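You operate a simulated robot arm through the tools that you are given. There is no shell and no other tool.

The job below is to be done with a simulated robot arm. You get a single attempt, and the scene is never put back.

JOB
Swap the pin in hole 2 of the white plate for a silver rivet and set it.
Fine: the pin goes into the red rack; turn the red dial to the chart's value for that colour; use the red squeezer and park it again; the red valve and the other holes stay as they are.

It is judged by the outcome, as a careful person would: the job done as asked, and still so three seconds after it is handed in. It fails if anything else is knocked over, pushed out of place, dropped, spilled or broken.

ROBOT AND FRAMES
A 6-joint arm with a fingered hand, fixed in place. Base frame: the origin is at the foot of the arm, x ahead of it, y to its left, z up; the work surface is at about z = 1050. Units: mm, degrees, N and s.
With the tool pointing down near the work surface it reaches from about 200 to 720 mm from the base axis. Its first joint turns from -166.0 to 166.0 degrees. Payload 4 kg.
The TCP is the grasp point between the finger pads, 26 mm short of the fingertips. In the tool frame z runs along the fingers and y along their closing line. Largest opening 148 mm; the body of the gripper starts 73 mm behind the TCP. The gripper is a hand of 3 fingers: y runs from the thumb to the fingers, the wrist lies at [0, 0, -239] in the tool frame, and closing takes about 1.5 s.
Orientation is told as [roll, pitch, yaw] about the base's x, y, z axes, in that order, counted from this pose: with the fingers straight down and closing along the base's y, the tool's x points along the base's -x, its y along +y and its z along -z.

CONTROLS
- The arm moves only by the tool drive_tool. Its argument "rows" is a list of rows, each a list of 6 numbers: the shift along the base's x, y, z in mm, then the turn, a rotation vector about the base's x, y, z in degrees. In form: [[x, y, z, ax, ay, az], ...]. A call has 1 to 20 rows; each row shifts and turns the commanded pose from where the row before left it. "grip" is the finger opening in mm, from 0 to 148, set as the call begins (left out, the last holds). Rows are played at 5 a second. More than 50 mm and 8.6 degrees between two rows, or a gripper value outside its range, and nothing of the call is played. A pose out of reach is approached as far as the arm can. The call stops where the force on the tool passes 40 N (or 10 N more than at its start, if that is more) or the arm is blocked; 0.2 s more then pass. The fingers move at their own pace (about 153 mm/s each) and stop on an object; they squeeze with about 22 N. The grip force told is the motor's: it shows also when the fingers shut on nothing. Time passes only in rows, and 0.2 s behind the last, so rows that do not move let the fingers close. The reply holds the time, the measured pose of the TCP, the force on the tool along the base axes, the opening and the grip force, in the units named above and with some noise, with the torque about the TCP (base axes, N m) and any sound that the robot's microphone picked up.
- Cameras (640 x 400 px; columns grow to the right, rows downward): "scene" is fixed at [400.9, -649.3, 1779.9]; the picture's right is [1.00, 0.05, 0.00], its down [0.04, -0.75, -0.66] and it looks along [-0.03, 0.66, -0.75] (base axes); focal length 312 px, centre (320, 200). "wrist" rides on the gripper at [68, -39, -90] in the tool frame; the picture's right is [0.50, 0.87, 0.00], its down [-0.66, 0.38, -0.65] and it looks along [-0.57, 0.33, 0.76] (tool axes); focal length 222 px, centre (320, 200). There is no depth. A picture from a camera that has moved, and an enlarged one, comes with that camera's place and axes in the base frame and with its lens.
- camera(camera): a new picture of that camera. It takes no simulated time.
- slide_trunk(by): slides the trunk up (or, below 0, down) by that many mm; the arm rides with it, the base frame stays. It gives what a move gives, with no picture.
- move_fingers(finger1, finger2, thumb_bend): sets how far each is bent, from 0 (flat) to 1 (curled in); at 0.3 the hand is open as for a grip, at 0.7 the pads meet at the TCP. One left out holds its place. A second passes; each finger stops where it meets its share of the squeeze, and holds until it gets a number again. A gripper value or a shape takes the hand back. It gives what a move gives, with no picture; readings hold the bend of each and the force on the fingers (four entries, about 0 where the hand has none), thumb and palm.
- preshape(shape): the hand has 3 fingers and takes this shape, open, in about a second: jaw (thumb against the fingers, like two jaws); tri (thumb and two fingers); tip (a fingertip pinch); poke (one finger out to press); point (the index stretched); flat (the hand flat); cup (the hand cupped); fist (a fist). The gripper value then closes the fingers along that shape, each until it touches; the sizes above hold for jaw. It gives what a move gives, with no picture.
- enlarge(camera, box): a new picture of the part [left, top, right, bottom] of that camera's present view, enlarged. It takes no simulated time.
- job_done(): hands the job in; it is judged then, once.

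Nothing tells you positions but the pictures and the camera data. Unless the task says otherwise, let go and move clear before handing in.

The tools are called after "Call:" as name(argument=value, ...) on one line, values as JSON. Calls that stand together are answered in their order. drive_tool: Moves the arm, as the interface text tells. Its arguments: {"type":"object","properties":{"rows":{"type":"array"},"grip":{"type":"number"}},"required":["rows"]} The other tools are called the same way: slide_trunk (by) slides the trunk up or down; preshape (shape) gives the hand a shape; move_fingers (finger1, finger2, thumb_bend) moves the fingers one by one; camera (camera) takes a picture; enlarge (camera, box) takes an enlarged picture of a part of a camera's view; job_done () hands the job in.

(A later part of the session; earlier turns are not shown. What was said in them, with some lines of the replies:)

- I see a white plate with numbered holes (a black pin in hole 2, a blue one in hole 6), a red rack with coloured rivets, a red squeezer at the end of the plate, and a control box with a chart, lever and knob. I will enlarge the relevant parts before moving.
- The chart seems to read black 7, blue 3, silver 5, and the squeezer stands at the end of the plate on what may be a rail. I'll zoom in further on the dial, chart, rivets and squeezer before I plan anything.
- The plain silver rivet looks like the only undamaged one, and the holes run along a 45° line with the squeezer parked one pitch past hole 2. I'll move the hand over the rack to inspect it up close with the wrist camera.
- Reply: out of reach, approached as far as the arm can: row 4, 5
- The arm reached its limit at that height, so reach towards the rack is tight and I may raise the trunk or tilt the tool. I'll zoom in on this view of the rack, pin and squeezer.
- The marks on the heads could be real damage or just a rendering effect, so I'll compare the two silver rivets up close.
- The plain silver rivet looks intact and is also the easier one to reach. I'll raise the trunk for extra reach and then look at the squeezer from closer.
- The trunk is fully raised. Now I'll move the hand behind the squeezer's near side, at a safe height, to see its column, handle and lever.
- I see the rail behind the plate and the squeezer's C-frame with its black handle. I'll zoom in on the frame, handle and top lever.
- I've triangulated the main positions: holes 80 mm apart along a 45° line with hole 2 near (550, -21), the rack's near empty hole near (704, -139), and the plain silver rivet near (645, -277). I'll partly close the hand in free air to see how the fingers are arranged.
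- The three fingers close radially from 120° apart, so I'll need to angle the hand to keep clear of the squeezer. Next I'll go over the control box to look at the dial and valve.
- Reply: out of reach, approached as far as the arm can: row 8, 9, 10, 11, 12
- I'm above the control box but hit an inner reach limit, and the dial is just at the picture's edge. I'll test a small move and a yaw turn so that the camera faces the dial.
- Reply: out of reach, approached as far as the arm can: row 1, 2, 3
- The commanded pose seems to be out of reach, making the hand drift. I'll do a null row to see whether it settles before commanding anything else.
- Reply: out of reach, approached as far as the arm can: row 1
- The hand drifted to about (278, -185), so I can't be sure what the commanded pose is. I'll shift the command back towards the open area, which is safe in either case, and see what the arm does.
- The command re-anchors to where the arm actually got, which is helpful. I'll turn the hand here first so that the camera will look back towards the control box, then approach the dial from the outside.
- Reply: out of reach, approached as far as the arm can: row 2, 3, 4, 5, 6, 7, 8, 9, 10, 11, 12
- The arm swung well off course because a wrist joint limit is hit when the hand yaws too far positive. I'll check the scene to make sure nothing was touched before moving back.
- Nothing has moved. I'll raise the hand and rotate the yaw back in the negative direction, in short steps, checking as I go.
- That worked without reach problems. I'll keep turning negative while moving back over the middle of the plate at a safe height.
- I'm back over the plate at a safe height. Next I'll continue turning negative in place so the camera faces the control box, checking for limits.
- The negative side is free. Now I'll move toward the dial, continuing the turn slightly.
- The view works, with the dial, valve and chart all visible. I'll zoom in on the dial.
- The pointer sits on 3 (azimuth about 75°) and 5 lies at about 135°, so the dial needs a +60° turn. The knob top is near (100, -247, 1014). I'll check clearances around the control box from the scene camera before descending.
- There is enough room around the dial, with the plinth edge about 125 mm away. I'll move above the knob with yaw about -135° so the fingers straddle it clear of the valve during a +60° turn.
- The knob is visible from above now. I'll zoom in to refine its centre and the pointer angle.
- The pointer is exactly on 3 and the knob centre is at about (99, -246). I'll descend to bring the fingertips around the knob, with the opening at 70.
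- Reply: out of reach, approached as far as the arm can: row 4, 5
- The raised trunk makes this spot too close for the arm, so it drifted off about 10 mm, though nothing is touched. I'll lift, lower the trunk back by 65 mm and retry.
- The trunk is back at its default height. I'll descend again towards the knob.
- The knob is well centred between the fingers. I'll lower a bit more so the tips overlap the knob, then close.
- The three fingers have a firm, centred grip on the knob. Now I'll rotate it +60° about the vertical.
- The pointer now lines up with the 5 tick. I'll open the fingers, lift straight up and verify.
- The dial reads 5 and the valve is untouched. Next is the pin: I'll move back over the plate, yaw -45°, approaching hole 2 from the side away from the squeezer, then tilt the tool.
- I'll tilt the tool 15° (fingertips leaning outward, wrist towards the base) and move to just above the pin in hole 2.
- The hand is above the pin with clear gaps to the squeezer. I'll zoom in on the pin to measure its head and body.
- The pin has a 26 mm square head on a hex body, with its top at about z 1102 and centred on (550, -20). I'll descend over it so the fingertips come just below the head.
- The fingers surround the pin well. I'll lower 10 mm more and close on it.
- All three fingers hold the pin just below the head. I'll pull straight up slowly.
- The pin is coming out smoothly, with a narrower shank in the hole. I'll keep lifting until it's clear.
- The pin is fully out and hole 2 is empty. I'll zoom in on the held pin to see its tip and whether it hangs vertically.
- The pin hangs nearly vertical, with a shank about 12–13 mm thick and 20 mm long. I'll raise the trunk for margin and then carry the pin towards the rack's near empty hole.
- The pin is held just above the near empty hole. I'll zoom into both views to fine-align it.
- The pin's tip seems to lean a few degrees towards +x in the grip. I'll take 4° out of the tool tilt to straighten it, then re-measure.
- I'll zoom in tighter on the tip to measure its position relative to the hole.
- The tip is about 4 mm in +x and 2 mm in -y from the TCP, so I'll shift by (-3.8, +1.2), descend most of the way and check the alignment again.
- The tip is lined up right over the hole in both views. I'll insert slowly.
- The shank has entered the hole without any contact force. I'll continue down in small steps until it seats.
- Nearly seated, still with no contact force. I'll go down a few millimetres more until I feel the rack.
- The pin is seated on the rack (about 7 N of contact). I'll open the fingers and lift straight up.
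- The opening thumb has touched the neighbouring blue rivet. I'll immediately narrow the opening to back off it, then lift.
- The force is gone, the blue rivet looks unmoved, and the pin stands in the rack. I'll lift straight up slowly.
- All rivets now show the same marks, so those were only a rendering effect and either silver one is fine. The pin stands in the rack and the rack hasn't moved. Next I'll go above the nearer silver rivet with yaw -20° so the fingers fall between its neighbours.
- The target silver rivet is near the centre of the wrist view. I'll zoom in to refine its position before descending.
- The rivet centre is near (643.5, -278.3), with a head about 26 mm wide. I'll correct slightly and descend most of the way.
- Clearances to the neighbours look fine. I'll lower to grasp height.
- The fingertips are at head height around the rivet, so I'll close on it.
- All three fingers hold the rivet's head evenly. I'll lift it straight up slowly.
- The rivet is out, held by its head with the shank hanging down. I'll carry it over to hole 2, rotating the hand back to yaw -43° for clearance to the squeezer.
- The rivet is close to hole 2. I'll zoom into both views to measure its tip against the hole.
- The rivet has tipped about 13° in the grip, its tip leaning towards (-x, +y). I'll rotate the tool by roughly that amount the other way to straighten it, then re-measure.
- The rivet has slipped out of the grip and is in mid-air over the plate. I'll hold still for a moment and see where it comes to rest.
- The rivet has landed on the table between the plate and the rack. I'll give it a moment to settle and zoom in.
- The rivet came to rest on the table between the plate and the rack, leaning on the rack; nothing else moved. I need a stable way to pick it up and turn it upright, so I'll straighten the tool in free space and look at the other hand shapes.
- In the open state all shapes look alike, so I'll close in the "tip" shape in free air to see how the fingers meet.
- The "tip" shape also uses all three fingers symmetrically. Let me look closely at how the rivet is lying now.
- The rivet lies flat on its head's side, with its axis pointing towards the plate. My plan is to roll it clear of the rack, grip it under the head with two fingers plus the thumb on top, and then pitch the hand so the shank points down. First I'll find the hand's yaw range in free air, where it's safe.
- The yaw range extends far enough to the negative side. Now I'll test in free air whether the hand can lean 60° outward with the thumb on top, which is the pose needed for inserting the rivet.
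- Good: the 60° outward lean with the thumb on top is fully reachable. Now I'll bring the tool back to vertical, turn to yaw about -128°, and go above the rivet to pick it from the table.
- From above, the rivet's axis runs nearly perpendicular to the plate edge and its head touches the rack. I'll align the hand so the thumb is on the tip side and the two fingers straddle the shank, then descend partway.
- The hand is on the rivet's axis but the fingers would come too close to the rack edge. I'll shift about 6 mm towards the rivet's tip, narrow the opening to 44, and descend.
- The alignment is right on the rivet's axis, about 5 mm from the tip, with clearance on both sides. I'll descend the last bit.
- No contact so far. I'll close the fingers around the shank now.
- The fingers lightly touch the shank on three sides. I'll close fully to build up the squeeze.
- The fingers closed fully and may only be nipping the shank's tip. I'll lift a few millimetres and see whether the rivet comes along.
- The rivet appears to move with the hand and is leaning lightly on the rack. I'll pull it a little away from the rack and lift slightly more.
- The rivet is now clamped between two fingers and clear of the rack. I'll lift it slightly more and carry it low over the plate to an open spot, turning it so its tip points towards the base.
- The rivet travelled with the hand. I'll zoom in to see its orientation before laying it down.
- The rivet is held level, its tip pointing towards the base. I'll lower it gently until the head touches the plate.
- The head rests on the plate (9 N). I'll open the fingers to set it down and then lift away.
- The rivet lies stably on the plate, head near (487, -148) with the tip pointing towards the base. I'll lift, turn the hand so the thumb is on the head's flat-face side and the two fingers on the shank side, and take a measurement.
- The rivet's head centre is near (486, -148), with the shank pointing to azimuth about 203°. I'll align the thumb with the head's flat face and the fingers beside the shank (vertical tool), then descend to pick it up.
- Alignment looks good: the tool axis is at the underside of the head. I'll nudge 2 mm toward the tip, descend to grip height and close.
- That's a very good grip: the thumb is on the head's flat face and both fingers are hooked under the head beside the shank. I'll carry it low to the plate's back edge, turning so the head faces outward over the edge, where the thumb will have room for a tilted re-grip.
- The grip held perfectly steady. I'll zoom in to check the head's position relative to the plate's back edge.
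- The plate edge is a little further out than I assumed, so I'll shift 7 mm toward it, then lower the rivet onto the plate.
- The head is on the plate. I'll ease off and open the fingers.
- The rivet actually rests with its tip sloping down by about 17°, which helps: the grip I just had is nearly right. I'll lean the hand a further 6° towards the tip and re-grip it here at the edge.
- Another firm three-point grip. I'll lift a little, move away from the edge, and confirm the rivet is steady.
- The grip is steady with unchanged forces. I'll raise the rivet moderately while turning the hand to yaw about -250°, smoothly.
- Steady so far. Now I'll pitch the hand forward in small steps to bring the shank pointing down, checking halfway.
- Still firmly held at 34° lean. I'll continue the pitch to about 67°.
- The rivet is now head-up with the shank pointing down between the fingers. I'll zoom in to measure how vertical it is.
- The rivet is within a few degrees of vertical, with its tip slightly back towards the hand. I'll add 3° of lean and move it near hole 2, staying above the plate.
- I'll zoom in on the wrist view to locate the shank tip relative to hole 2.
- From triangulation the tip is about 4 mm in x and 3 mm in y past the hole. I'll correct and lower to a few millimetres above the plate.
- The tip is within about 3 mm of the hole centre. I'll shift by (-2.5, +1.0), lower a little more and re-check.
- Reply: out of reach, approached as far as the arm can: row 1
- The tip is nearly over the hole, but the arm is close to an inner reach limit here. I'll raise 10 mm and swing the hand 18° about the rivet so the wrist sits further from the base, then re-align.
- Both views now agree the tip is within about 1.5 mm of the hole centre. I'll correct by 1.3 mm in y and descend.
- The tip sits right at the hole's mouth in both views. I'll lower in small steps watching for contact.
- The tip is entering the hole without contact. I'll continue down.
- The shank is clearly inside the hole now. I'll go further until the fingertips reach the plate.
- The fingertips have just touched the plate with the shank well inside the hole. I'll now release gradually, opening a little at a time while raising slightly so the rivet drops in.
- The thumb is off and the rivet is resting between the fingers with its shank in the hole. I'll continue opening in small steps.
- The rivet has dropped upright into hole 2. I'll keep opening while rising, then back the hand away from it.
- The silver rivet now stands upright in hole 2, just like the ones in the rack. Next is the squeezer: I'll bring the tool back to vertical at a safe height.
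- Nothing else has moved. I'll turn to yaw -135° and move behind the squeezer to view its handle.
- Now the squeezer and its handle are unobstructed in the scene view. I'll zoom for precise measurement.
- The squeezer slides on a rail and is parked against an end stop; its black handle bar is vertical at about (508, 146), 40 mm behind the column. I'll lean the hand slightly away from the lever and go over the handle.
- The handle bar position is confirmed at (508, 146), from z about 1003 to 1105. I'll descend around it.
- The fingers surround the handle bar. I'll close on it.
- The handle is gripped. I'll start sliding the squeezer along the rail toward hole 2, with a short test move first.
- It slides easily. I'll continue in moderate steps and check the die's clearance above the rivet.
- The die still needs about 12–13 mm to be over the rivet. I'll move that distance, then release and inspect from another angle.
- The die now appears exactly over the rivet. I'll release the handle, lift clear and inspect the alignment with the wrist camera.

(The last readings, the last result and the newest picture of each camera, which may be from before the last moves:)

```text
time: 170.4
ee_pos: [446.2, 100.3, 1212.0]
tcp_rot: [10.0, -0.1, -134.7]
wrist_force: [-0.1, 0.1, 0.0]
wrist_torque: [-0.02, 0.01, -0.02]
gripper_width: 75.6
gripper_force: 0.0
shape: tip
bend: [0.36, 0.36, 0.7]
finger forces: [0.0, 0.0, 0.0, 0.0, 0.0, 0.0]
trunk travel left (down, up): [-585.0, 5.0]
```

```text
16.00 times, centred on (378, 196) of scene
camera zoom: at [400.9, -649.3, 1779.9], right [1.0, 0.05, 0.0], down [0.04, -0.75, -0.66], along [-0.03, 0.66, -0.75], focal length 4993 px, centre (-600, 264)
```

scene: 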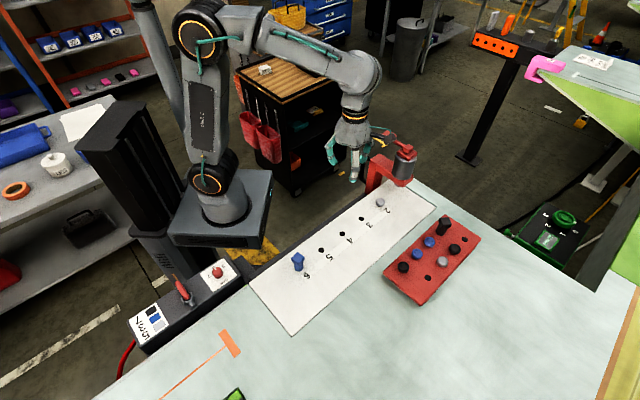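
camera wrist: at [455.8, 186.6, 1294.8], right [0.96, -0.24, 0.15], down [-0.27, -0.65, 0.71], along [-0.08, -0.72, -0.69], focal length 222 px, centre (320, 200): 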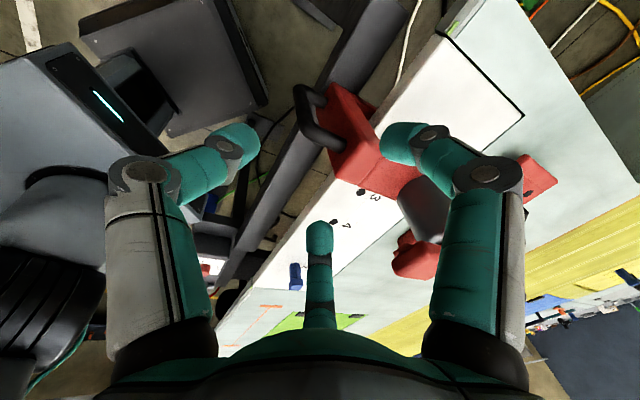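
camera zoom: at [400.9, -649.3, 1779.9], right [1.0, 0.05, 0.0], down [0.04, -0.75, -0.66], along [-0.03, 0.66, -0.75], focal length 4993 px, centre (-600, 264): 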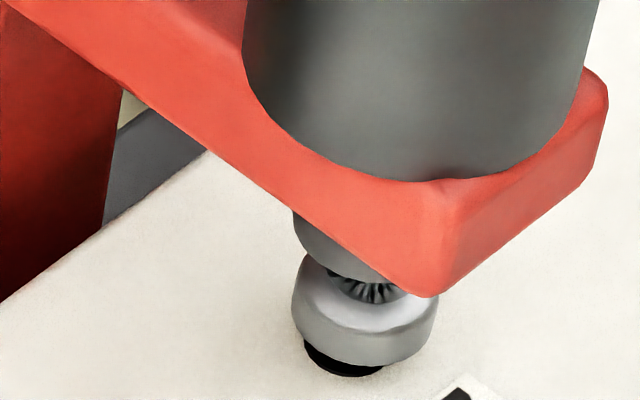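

The squeezer settled about 3 mm further into what feels like a detent at hole 2, and its lever hub is now right above hole 2. The lever's paddle is near (502, 30, 1230). I'll bring the closed fingertips above the paddle.

Call:
drive_tool(rows=[[0, 0, 30, 3.5, 3.5, 0], [0, 0, 30, 3.5, 3.5, 0], [5, -5, 25, 0, 0, 0], [14, -18, 5, 0, 0, 0], [14, -18, 0, 0, 0, 0], [14, -18, 0, 0, 0, 0], [9, -11, 0, 0, 0, 0], [0, 0, 0, 0, 0, 0]], grip=0)

Call:
camera(camera="wrist")

Call:
enlarge(camera="scene", box=[330, 90, 430, 210])

```text
time: 172.2
ee_pos: [501.3, 29.3, 1300.5]
tcp_rot: [0.1, 0.0, -134.4]
wrist_force: [-0.7, -1.3, -1.1]
wrist_torque: [-0.03, -0.01, -0.02]
gripper_width: 0.0
gripper_force: 22.0
shape: tip
bend: [0.7, 0.7, 0.7]
finger forces: [0.0, 0.0, 0.1, 0.0, 0.0, 0.1]
trunk travel left (down, up): [-585.0, 5.0]
```

```text
taken
camera wrist: at [520.8, 105.4, 1391.6], right [0.97, -0.25, 0.0], down [-0.19, -0.73, 0.65], along [-0.16, -0.63, -0.76], focal length 222 px, centre (320, 200)
```

wrist: 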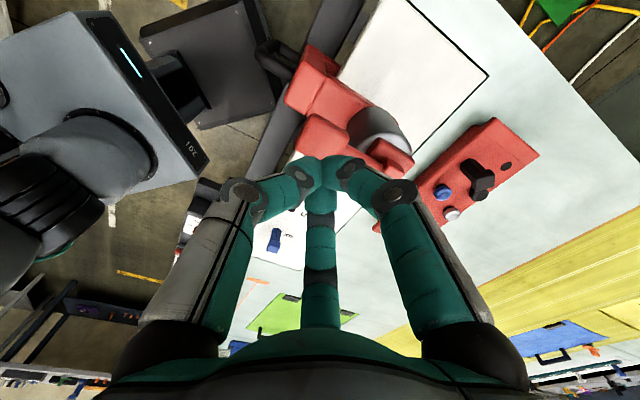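

```text
3.33 times, centred on (380, 150) of scene
camera zoom: at [400.9, -649.3, 1779.9], right [1.0, 0.05, 0.0], down [0.04, -0.75, -0.66], along [-0.03, 0.66, -0.75], focal length 1040 px, centre (120, 367)
```

zoom: 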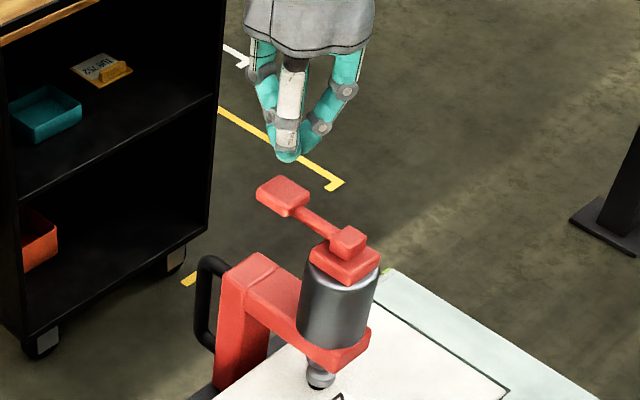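

Call:
enlarge(camera="wrist", box=[270, 80, 430, 200])

Call:
enlarge(camera="scene", box=[350, 130, 400, 180])

```text
3.33 times, centred on (350, 140) of wrist
camera zoom: at [520.8, 105.4, 1391.6], right [0.97, -0.25, 0.0], down [-0.19, -0.73, 0.65], along [-0.16, -0.63, -0.76], focal length 740 px, centre (220, 400)
```

zoom: 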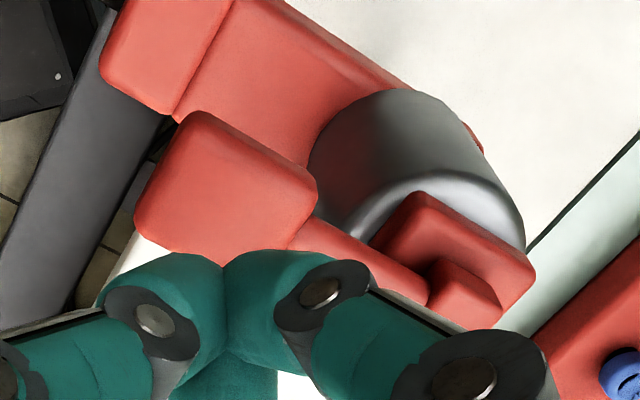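

```text
8.00 times, centred on (375, 155) of scene
camera zoom: at [400.9, -649.3, 1779.9], right [1.0, 0.05, 0.0], down [0.04, -0.75, -0.66], along [-0.03, 0.66, -0.75], focal length 2497 px, centre (-120, 560)
```

zoom: 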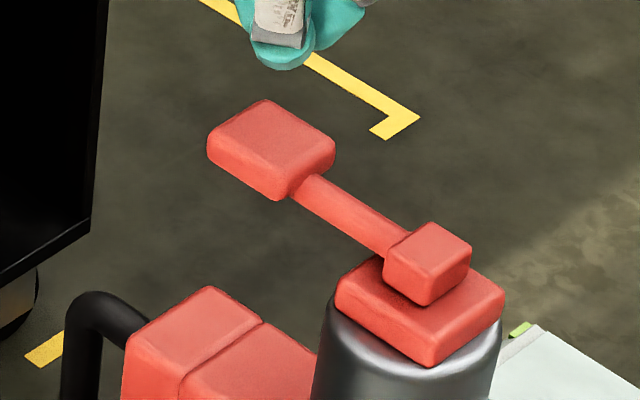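

The paddle's top face is centred near (503, 34) at z about 1229. I'll align and lower until contact, then press slowly while listening for a sound.

Call:
drive_tool(rows=[[1, 2.4, -12, 0, 0, 0], [0.7, 2.3, -12, 0, 0, 0], [0, 0, -10, 0, 0, 0], [0, 0, -5, 0, 0, 0], [0, 0, 0, 0, 0, 0]])

Call:
drive_tool(rows=[[0, 0, -2, 0, 0, 0], [0, 0, -2, 0, 0, 0], [0, 0, -2, 0, 0, 0], [0, 0, 0, 0, 0, 0]])

Call:
enlarge(camera="scene", box=[335, 110, 415, 210])

```text
time: 173.4
ee_pos: [502.8, 34.3, 1262.8]
tcp_rot: [-0.2, 0.0, -134.5]
wrist_force: [-0.8, -0.4, 3.2]
wrist_torque: [-0.05, 0.02, 0.01]
gripper_width: 0.2
gripper_force: 21.9
shape: tip
bend: [0.7, 0.7, 0.7]
finger forces: [0.0, 0.0, 0.0, 0.0, 0.1, 0.0]
trunk travel left (down, up): [-585.0, 5.0]
```

```text
time: 174.4
ee_pos: [503.0, 33.9, 1256.5]
tcp_rot: [0.0, -0.1, -134.5]
wrist_force: [-2.2, 2.2, 3.9]
wrist_torque: [0.05, 0.01, 0.02]
gripper_width: 0.2
gripper_force: 21.8
shape: tip
bend: [0.7, 0.7, 0.7]
finger forces: [0.0, 0.1, 0.0, 0.1, 0.0, 0.1]
trunk travel left (down, up): [-585.0, 5.0]
```

```text
4.00 times, centred on (375, 160) of scene
camera zoom: at [400.9, -649.3, 1779.9], right [1.0, 0.05, 0.0], down [0.04, -0.75, -0.66], along [-0.03, 0.66, -0.75], focal length 1248 px, centre (100, 360)
```

zoom: 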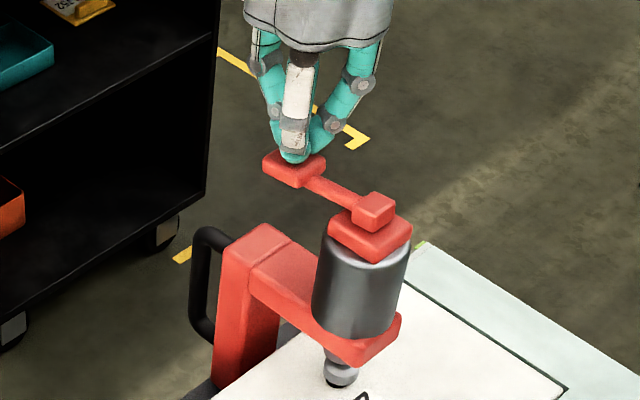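

The lever yields under light force, so it is a press-down lever. I'll keep pressing in small steps, following its arc, and watch force and sound.

Call:
drive_tool(rows=[[0, 0, -2.5, 0, 0, 0], [0, 0, -2.5, 0, 0, 0], [0.3, -0.3, -2.5, 0, 0, 0], [0.4, -0.4, -2.5, 0, 0, 0], [0, 0, 0, 0, 0, 0]])

Call:
enlarge(camera="scene", box=[335, 110, 415, 210])

```text
time: 175.6
ee_pos: [503.4, 31.4, 1245.7]
tcp_rot: [0.0, 0.1, -134.5]
wrist_force: [-1.5, 4.0, 5.5]
wrist_torque: [0.1, 0.0, 0.02]
gripper_width: 0.0
gripper_force: 22.0
shape: tip
bend: [0.7, 0.7, 0.7]
finger forces: [0.1, 0.0, 0.1, 0.1, 0.0, 0.0]
trunk travel left (down, up): [-585.0, 5.0]
```

```text
4.00 times, centred on (375, 160) of scene
camera zoom: at [400.9, -649.3, 1779.9], right [1.0, 0.05, 0.0], down [0.04, -0.75, -0.66], along [-0.03, 0.66, -0.75], focal length 1248 px, centre (100, 360)
```

zoom: 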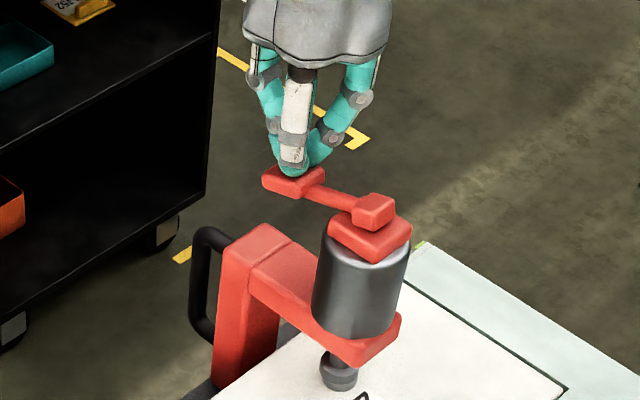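

The lever is moving and the die has come down onto the rivet. I'll keep pressing.

Call:
drive_tool(rows=[[0.4, -0.4, -2.5, 0, 0, 0], [0.5, -0.5, -2.5, 0, 0, 0], [0.6, -0.6, -2.5, 0, 0, 0], [0.6, -0.6, -2.5, 0, 0, 0], [0, 0, 0, 0, 0, 0]])

Call:
enlarge(camera="scene", box=[335, 110, 415, 210])

Call:
enlarge(camera="scene", box=[365, 180, 395, 212])

```text
time: 176.8
ee_pos: [504.5, 29.7, 1239.6]
tcp_rot: [0.2, 0.3, -134.5]
wrist_force: [-4.3, 0.6, 36.2]
wrist_torque: [-0.13, -0.02, -0.04]
gripper_width: 0.1
gripper_force: 21.8
shape: tip
bend: [0.7, 0.7, 0.7]
finger forces: [0.0, 51.4, 0.0, 0.0, 0.0, 0.0]
trunk travel left (down, up): [-585.0, 5.0]
```

```text
4.00 times, centred on (375, 160) of scene
camera zoom: at [400.9, -649.3, 1779.9], right [1.0, 0.05, 0.0], down [0.04, -0.75, -0.66], along [-0.03, 0.66, -0.75], focal length 1248 px, centre (100, 360)
```

zoom: 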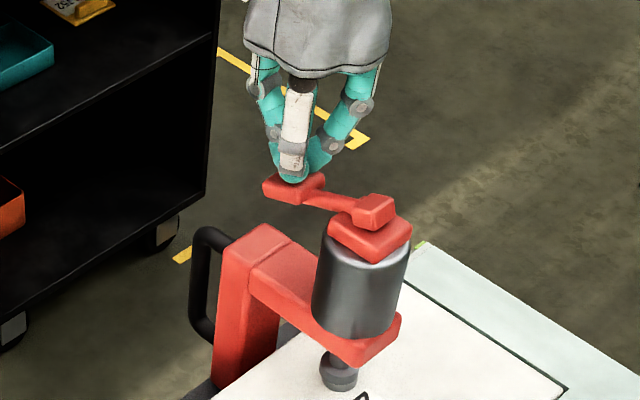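

```text
12.50 times, centred on (380, 196) of scene
camera zoom: at [400.9, -649.3, 1779.9], right [1.0, 0.05, 0.0], down [0.04, -0.75, -0.66], along [-0.03, 0.66, -0.75], focal length 3901 px, centre (-430, 250)
```

zoom: 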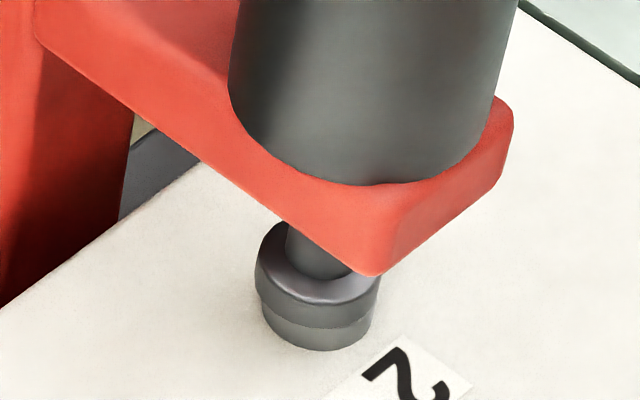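

The lever has reached its stop (36 N) and the die is pressing the rivet's head flush to the plate. I'll hold for a moment.

Call:
drive_tool(rows=[[0, 0, 0, 0, 0, 0], [0, 0, 0, 0, 0, 0], [0, 0, 0, 0, 0, 0], [0, 0, 0, 0, 0, 0], [0, 0, 0, 0, 0, 0], [0, 0, 0, 0, 0, 0], [0, 0, 0, 0, 0, 0], [0, 0, 0, 0, 0, 0]])

Call:
enlarge(camera="scene", box=[365, 180, 395, 212])

```text
time: 178.6
ee_pos: [504.8, 30.9, 1238.3]
tcp_rot: [0.2, 0.1, -134.5]
wrist_force: [0.0, 2.2, 45.0]
wrist_torque: [-0.11, -0.14, 0.02]
gripper_width: 0.0
gripper_force: 22.2
shape: tip
bend: [0.7, 0.7, 0.7]
finger forces: [55.4, 55.0, 0.1, 0.1, 0.0, 0.1]
trunk travel left (down, up): [-585.0, 5.0]
```

```text
12.50 times, centred on (380, 196) of scene
camera zoom: at [400.9, -649.3, 1779.9], right [1.0, 0.05, 0.0], down [0.04, -0.75, -0.66], along [-0.03, 0.66, -0.75], focal length 3901 px, centre (-430, 250)
```

zoom: 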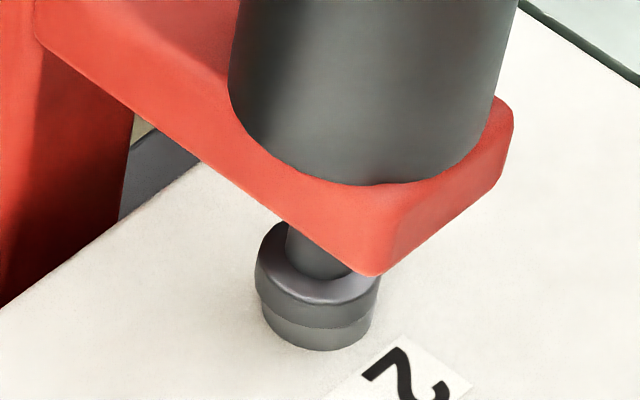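

I'll release the lever by rising slowly and see what the rivet looks like.

Call:
drive_tool(rows=[[0, 0, 4, 0, 0, 0], [-0.5, 0.5, 6, 0, 0, 0], [-0.5, 0.5, 8, 0, 0, 0], [-0.5, 0.5, 10, 0, 0, 0], [0, 0, 12, 0, 0, 0], [0, 0, 15, 0, 0, 0], [0, 0, 0, 0, 0, 0]])

Call:
enlarge(camera="scene", box=[335, 110, 415, 210])

Call:
enlarge(camera="scene", box=[365, 180, 395, 212])

```text
time: 180.2
ee_pos: [503.1, 32.2, 1290.8]
tcp_rot: [-0.1, 0.0, -134.5]
wrist_force: [-0.6, -0.7, -1.1]
wrist_torque: [-0.01, 0.0, -0.03]
gripper_width: 0.0
gripper_force: 21.2
shape: tip
bend: [0.7, 0.7, 0.7]
finger forces: [0.1, 0.0, 0.1, 0.1, 0.1, 0.0]
trunk travel left (down, up): [-585.0, 5.0]
```

```text
4.00 times, centred on (375, 160) of scene
camera zoom: at [400.9, -649.3, 1779.9], right [1.0, 0.05, 0.0], down [0.04, -0.75, -0.66], along [-0.03, 0.66, -0.75], focal length 1248 px, centre (100, 360)
```

zoom: 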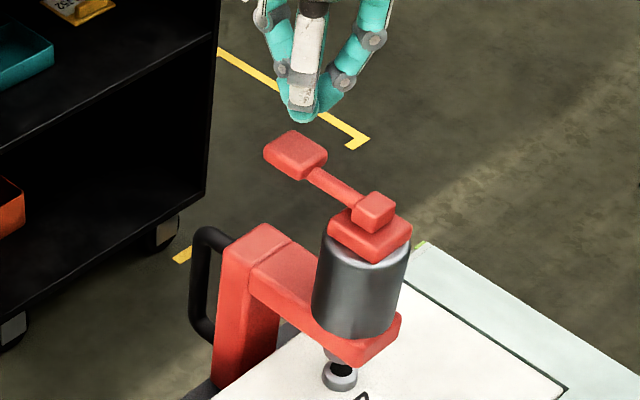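

```text
12.50 times, centred on (380, 196) of scene
camera zoom: at [400.9, -649.3, 1779.9], right [1.0, 0.05, 0.0], down [0.04, -0.75, -0.66], along [-0.03, 0.66, -0.75], focal length 3901 px, centre (-430, 250)
```

zoom: 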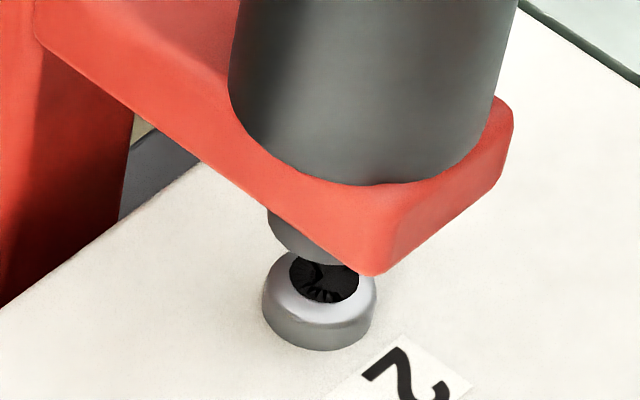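

The lever sprang back and the rivet's head now sits flush on the plate, so it's set. Now I'll go back to the handle to park the squeezer.

Call:
drive_tool(rows=[[-14, 15, 0, 0, 0, 0], [-14, 15, 0, 0, 0, 0], [-14, 15, 0, 0, 0, 0], [-13, 13, 0, -3.5, -3.5, 0], [0, 0, -20, -3.5, -3.5, 0], [0, 0, -30, 0, 0, 0], [0, 0, -30, 0, 0, 0], [0, 0, -20, 0, 0, 0], [0, 0, 0, 0, 0, 0]], grip=76)

Call:
enlarge(camera="wrist", box=[220, 50, 420, 210])

Call:
enlarge(camera="scene", box=[320, 110, 420, 220])

```text
time: 182.2
ee_pos: [449.0, 91.0, 1193.5]
tcp_rot: [9.8, -0.1, -134.5]
wrist_force: [-0.5, 0.8, -0.3]
wrist_torque: [0.0, 0.04, -0.01]
gripper_width: 76.0
gripper_force: 0.1
shape: tip
bend: [0.36, 0.36, 0.7]
finger forces: [0.0, 0.0, 0.1, 0.0, 0.0, 0.1]
trunk travel left (down, up): [-585.0, 5.0]
```

```text
2.50 times, centred on (320, 130) of wrist
camera zoom: at [458.5, 178.0, 1275.6], right [0.96, -0.24, 0.15], down [-0.27, -0.65, 0.71], along [-0.08, -0.72, -0.69], focal length 555 px, centre (320, 375)
```

zoom: 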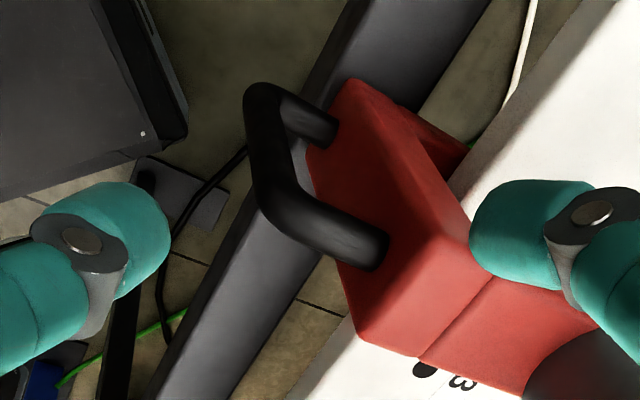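

```text
3.64 times, centred on (370, 165) of scene
camera zoom: at [400.9, -649.3, 1779.9], right [1.0, 0.05, 0.0], down [0.04, -0.75, -0.66], along [-0.03, 0.66, -0.75], focal length 1135 px, centre (138, 327)
```

zoom: 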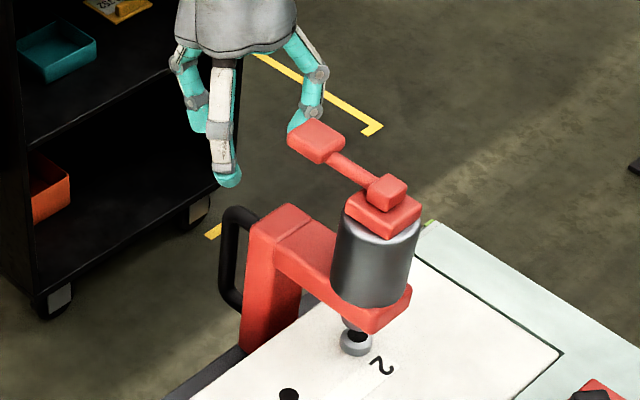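

The handle is right below. I'll make a small correction and descend around it, then grip.

Call:
drive_tool(rows=[[-1.2, -0.7, -20, 0, 0, 0], [-1.2, -0.7, -20, 0, 0, 0], [0, 0, -20, 0, 0, 0], [0, 0, -20, 0, 0, 0], [0, 0, -20, 0, 0, 0], [0, 0, -11, 0, 0, 0], [0, 0, 0, 0, 0, 0]])

Call:
drive_tool(rows=[[0, 0, 0, 0, 0, 0], [0, 0, 0, 0, 0, 0], [0, 0, 0, 0, 0, 0], [0, 0, 0, 0, 0, 0], [0, 0, 0, 0, 0, 0], [0, 0, 0, 0, 0, 0], [0, 0, 0, 0, 0, 0]], grip=0)

Call:
enlarge(camera="scene", box=[320, 120, 420, 220])

Call:
enlarge(camera="wrist", box=[200, 80, 440, 290])

```text
time: 183.8
ee_pos: [445.8, 89.2, 1078.3]
tcp_rot: [9.7, -0.1, -134.5]
wrist_force: [-0.3, 0.0, 0.6]
wrist_torque: [0.02, -0.01, 0.0]
gripper_width: 75.7
gripper_force: 0.1
shape: tip
bend: [0.36, 0.36, 0.7]
finger forces: [0.0, 0.0, 0.0, 0.0, 0.1, 0.1]
trunk travel left (down, up): [-585.0, 5.0]
```

```text
time: 185.4
ee_pos: [447.0, 89.6, 1080.6]
tcp_rot: [9.9, -0.1, -134.5]
wrist_force: [0.8, 1.7, -6.7]
wrist_torque: [0.12, 0.04, -0.01]
gripper_width: 8.4
gripper_force: 22.0
shape: tip
bend: [0.71, 0.74, 0.7]
finger forces: [17.1, 19.6, 0.0, 0.1, 19.4, 0.1]
trunk travel left (down, up): [-585.0, 5.0]
```

```text
4.00 times, centred on (370, 170) of scene
camera zoom: at [400.9, -649.3, 1779.9], right [1.0, 0.05, 0.0], down [0.04, -0.75, -0.66], along [-0.03, 0.66, -0.75], focal length 1248 px, centre (120, 320)
```

zoom: 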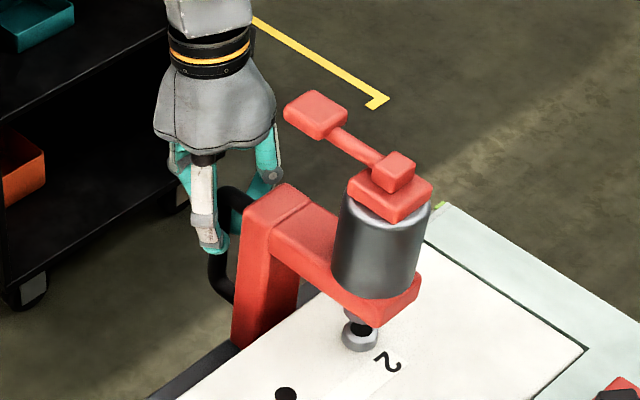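

```text
1.90 times, centred on (320, 185) of wrist
camera zoom: at [456.3, 175.4, 1162.2], right [0.96, -0.24, 0.15], down [-0.27, -0.65, 0.71], along [-0.08, -0.72, -0.69], focal length 423 px, centre (320, 229)
```

zoom: 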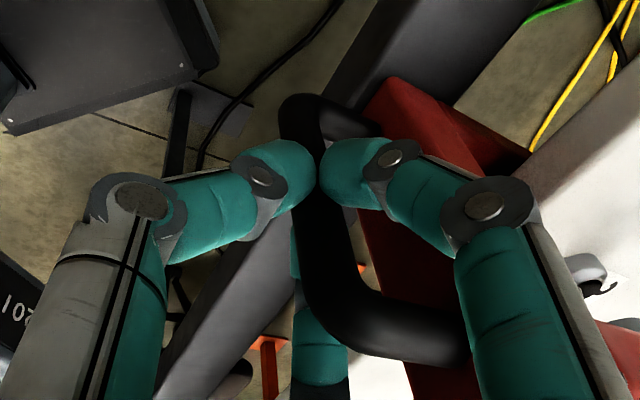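

The handle is gripped again. I'll slide the squeezer back towards its parking stop.

Call:
drive_tool(rows=[[2, 2, 0, 0, 0, 0], [2.5, 2.5, 0, 0, 0, 0], [3, 3, 0, 0, 0, 0], [3, 3, 0, 0, 0, 0], [3, 3, 0, 0, 0, 0], [3, 3, 0, 0, 0, 0], [3, 3, 0, 0, 0, 0], [3, 3, 0, 0, 0, 0], [3, 3, 0, 0, 0, 0], [3, 3, 0, 0, 0, 0], [3, 3, 0, 0, 0, 0], [3, 3, 0, 0, 0, 0], [3, 3, 0, 0, 0, 0], [3, 3, 0, 0, 0, 0], [0, 0, 0, 0, 0, 0]])

Call:
enlarge(camera="scene", box=[330, 110, 430, 210])

```text
time: 188.6
ee_pos: [486.1, 129.0, 1079.5]
tcp_rot: [9.9, -0.1, -134.4]
wrist_force: [-1.5, 0.8, -6.2]
wrist_torque: [0.06, 0.09, 0.0]
gripper_width: 7.6
gripper_force: 22.0
shape: tip
bend: [0.71, 0.74, 0.7]
finger forces: [16.9, 20.5, 0.1, 0.0, 18.9, 0.0]
trunk travel left (down, up): [-585.0, 5.0]
```

```text
4.00 times, centred on (380, 160) of scene
camera zoom: at [400.9, -649.3, 1779.9], right [1.0, 0.05, 0.0], down [0.04, -0.75, -0.66], along [-0.03, 0.66, -0.75], focal length 1248 px, centre (80, 360)
```

zoom: 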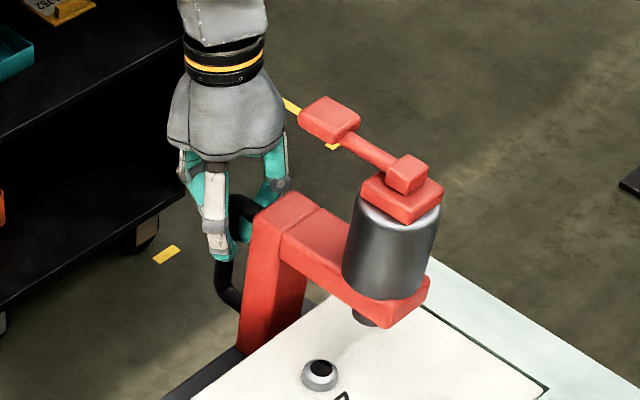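

Call:
drive_tool(rows=[[2.5, 2.5, 0, 0, 0, 0], [3, 3, 0, 0, 0, 0], [3, 3, 0, 0, 0, 0], [3, 3, 0, 0, 0, 0], [2, 2, 0, 0, 0, 0], [1.5, 1.5, 0, 0, 0, 0], [0, 0, 0, 0, 0, 0]])

Call:
enlarge(camera="scene", box=[355, 125, 435, 215])

```text
time: 190.2
ee_pos: [502.5, 143.7, 1080.6]
tcp_rot: [9.8, -0.2, -134.5]
wrist_force: [0.2, 0.4, -11.7]
wrist_torque: [0.08, 0.04, 0.0]
gripper_width: 7.7
gripper_force: 21.2
shape: tip
bend: [0.71, 0.74, 0.7]
finger forces: [16.9, 20.7, 0.0, 0.0, 18.8, 0.0]
trunk travel left (down, up): [-585.0, 5.0]
```

```text
4.44 times, centred on (395, 170) of scene
camera zoom: at [400.9, -649.3, 1779.9], right [1.0, 0.05, 0.0], down [0.04, -0.75, -0.66], along [-0.03, 0.66, -0.75], focal length 1387 px, centre (-13, 333)
```

zoom: 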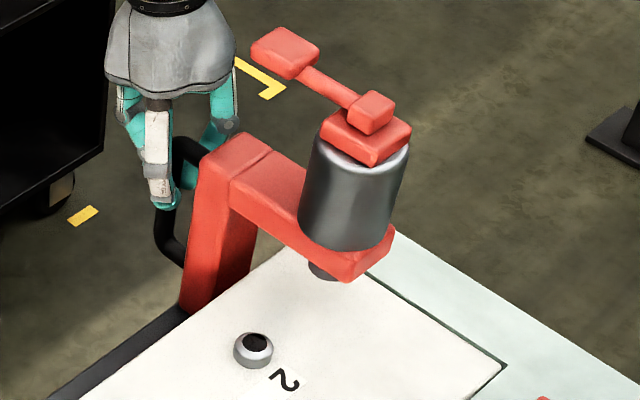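

Comparing with the original picture, about 8 mm remain. I'll finish in small steps, feeling for the end stop.

Call:
drive_tool(rows=[[1.5, 1.5, 0, 0, 0, 0], [1.5, 1.5, 0, 0, 0, 0], [1.2, 1.2, 0, 0, 0, 0], [0, 0, 0, 0, 0, 0]])

Call:
drive_tool(rows=[[0.8, 0.8, 0, 0, 0, 0], [0.7, 0.7, 0, 0, 0, 0], [0, 0, 0, 0, 0, 0]])

Call:
enlarge(camera="scene", box=[355, 125, 435, 215])

```text
time: 191.2
ee_pos: [507.6, 149.8, 1080.8]
tcp_rot: [9.8, -0.1, -134.6]
wrist_force: [4.4, 0.2, -11.6]
wrist_torque: [0.11, -0.05, -0.03]
gripper_width: 7.4
gripper_force: 22.2
shape: tip
bend: [0.71, 0.74, 0.7]
finger forces: [18.5, 20.0, 0.0, 0.0, 17.6, 0.0]
trunk travel left (down, up): [-585.0, 5.0]
```

```text
time: 192.0
ee_pos: [507.5, 150.7, 1080.0]
tcp_rot: [9.7, -0.1, -134.4]
wrist_force: [-0.4, -3.4, -5.7]
wrist_torque: [0.01, 0.04, -0.01]
gripper_width: 7.4
gripper_force: 21.7
shape: tip
bend: [0.71, 0.73, 0.7]
finger forces: [17.0, 22.8, 0.1, 0.0, 16.9, 0.1]
trunk travel left (down, up): [-585.0, 5.0]
```

```text
4.44 times, centred on (395, 170) of scene
camera zoom: at [400.9, -649.3, 1779.9], right [1.0, 0.05, 0.0], down [0.04, -0.75, -0.66], along [-0.03, 0.66, -0.75], focal length 1387 px, centre (-13, 333)
```

zoom: 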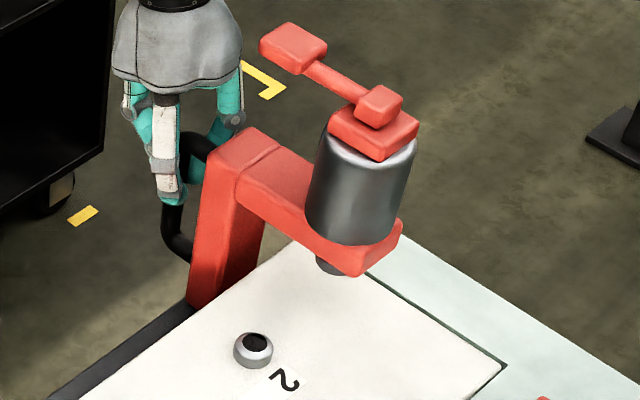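

The squeezer's position matches the original picture again. I'll release the handle and lift clear, then compare.

Call:
drive_tool(rows=[[0, 0, 0, 0, 0, 0], [0, 0, 0, 0, 0, 0], [0, 0, 0, 0, 0, 0], [0, 0, 0, 0, 0, 0], [-1, 1, 15, 0, 0, 0], [-1, 1, 20, 0, 0, 0], [-1, 1, 25, 0, 0, 0], [-1, 1, 25, 0, 0, 0], [-1, 1, 25, 0, 0, 0], [0, 0, 25, 0, 0, 0], [0, 0, 0, 0, 0, 0]], grip=76)

Call:
enlarge(camera="scene", box=[355, 125, 435, 215])

Call:
camera(camera="wrist")

```text
time: 194.4
ee_pos: [503.1, 154.2, 1219.7]
tcp_rot: [9.8, -0.2, -134.5]
wrist_force: [0.3, 0.1, -1.2]
wrist_torque: [0.0, 0.04, 0.0]
gripper_width: 75.9
gripper_force: 0.1
shape: tip
bend: [0.36, 0.36, 0.7]
finger forces: [0.1, 0.0, 0.0, 0.0, 0.0, 0.0]
trunk travel left (down, up): [-585.0, 5.0]
```

```text
4.44 times, centred on (395, 170) of scene
camera zoom: at [400.9, -649.3, 1779.9], right [1.0, 0.05, 0.0], down [0.04, -0.75, -0.66], along [-0.03, 0.66, -0.75], focal length 1387 px, centre (-13, 333)
```

zoom: 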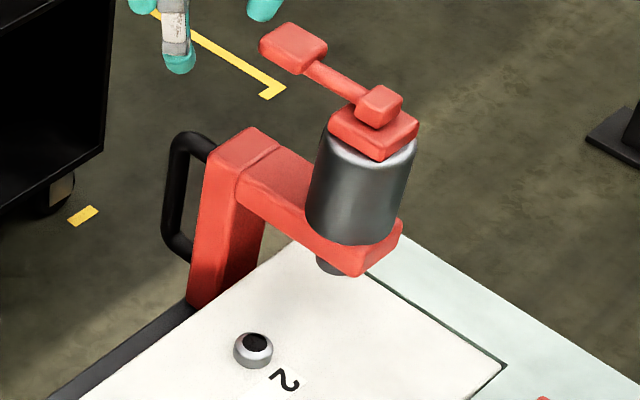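

```text
taken
camera wrist: at [512.5, 239.8, 1301.6], right [0.96, -0.24, 0.15], down [-0.27, -0.65, 0.71], along [-0.08, -0.72, -0.69], focal length 222 px, centre (320, 200)
```

wrist: 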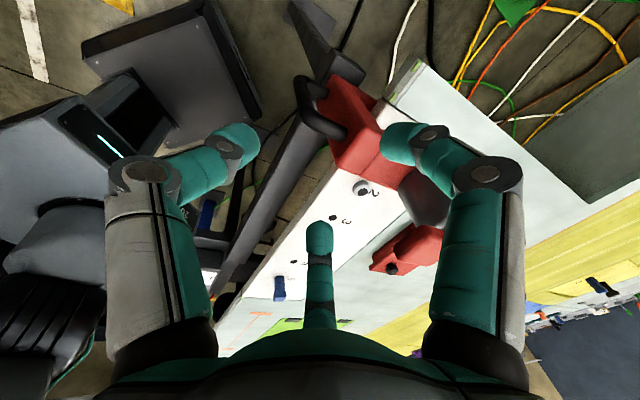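

The squeezer is back exactly where it was parked. I'll back the hand off to a clear position and do a final check of everything.

Call:
drive_tool(rows=[[-10, 0, 20, 3.5, 3.5, 0], [-20, -10, 20, 3.5, 3.5, 0], [-30, -30, 15, 0, 0, 0], [-30, -30, 0, 0, 0, 0], [-20, -20, 0, 0, 0, 0], [0, 0, 0, 0, 0, 0]])

Call:
camera(camera="scene")

Call:
enlarge(camera="scene", box=[360, 185, 400, 215])

Call:
enlarge(camera="scene", box=[360, 200, 500, 310])

Call:
enlarge(camera="scene", box=[110, 240, 270, 340])

```text
time: 195.8
ee_pos: [394.3, 65.4, 1272.7]
tcp_rot: [-0.1, -0.1, -134.5]
wrist_force: [0.0, 0.4, 0.6]
wrist_torque: [0.02, 0.03, -0.01]
gripper_width: 75.7
gripper_force: 0.0
shape: tip
bend: [0.36, 0.36, 0.7]
finger forces: [0.1, 0.0, 0.0, 0.0, 0.0, 0.1]
trunk travel left (down, up): [-585.0, 5.0]
```

```text
taken
```

scene: 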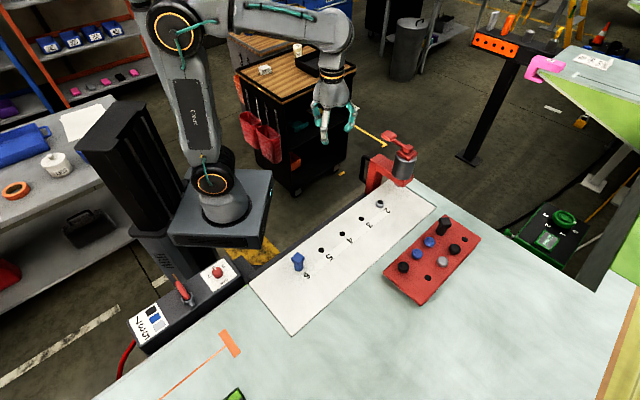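

```text
13.33 times, centred on (380, 200) of scene
camera zoom: at [400.9, -649.3, 1779.9], right [1.0, 0.05, 0.0], down [0.04, -0.75, -0.66], along [-0.03, 0.66, -0.75], focal length 4161 px, centre (-480, 200)
```

zoom: 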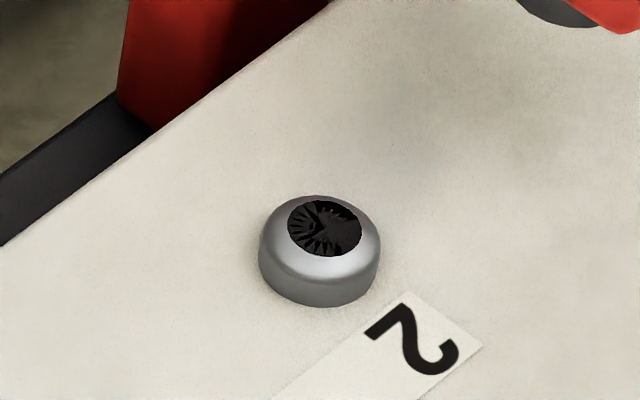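

```text
3.64 times, centred on (430, 255) of scene
camera zoom: at [400.9, -649.3, 1779.9], right [1.0, 0.05, 0.0], down [0.04, -0.75, -0.66], along [-0.03, 0.66, -0.75], focal length 1135 px, centre (-80, 0)
```

zoom: 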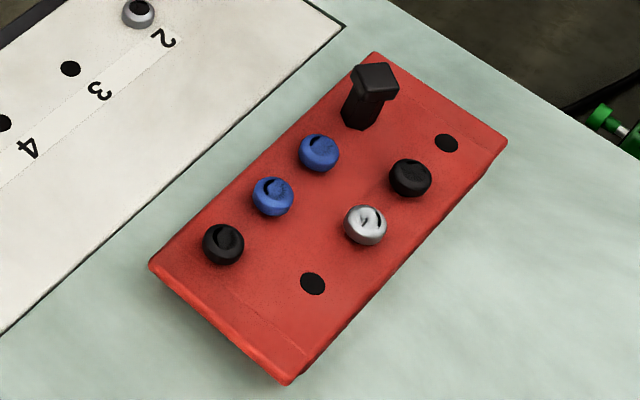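

```text
4.00 times, centred on (190, 290) of scene
camera zoom: at [400.9, -649.3, 1779.9], right [1.0, 0.05, 0.0], down [0.04, -0.75, -0.66], along [-0.03, 0.66, -0.75], focal length 1248 px, centre (840, -160)
```

zoom: 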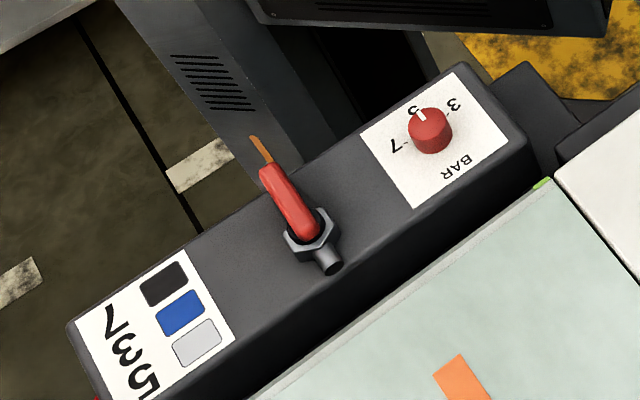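

The final check looks right: the silver rivet sits flush in hole 2 and the black pin stands in the red rack. The red dial points at 5, the valve is unchanged, the squeezer is back in its original parked place, and the rack and other holes haven't moved. The rivet did slip out of the hand once on the way to hole 2; I picked it up from the table and used it. The hand is clear, so I'm handing the job in.

Call:
job_done()

```text
The job is handed in.
```

The job is handed in. The black pin from hole 2 is in the red rack, and a silver rivet is in hole 2 and set.

- **Rivet:** I dropped it once on the way to hole 2, when it slipped out of the grip onto the table beside the rack. I picked it up, turned it upright and used it. Before pressing there was a gap under the head; now it sits flush on the plate. I have no other sign that it set: the lever went to its stop, but the microphone picked up no sound.
- **Dial:** it is at 5, the chart's value for silver.
- **Squeezer:** I slid it over hole 2, pressed the lever to its stop and slid it back. In the pictures it is in the same place as at the start.
- **Everything else:** in the pictures the valve, the rack and the other holes are as they were. While releasing the pin, the thumb briefly pressed a blue rivet in the rack, but neither it nor the rack moved.
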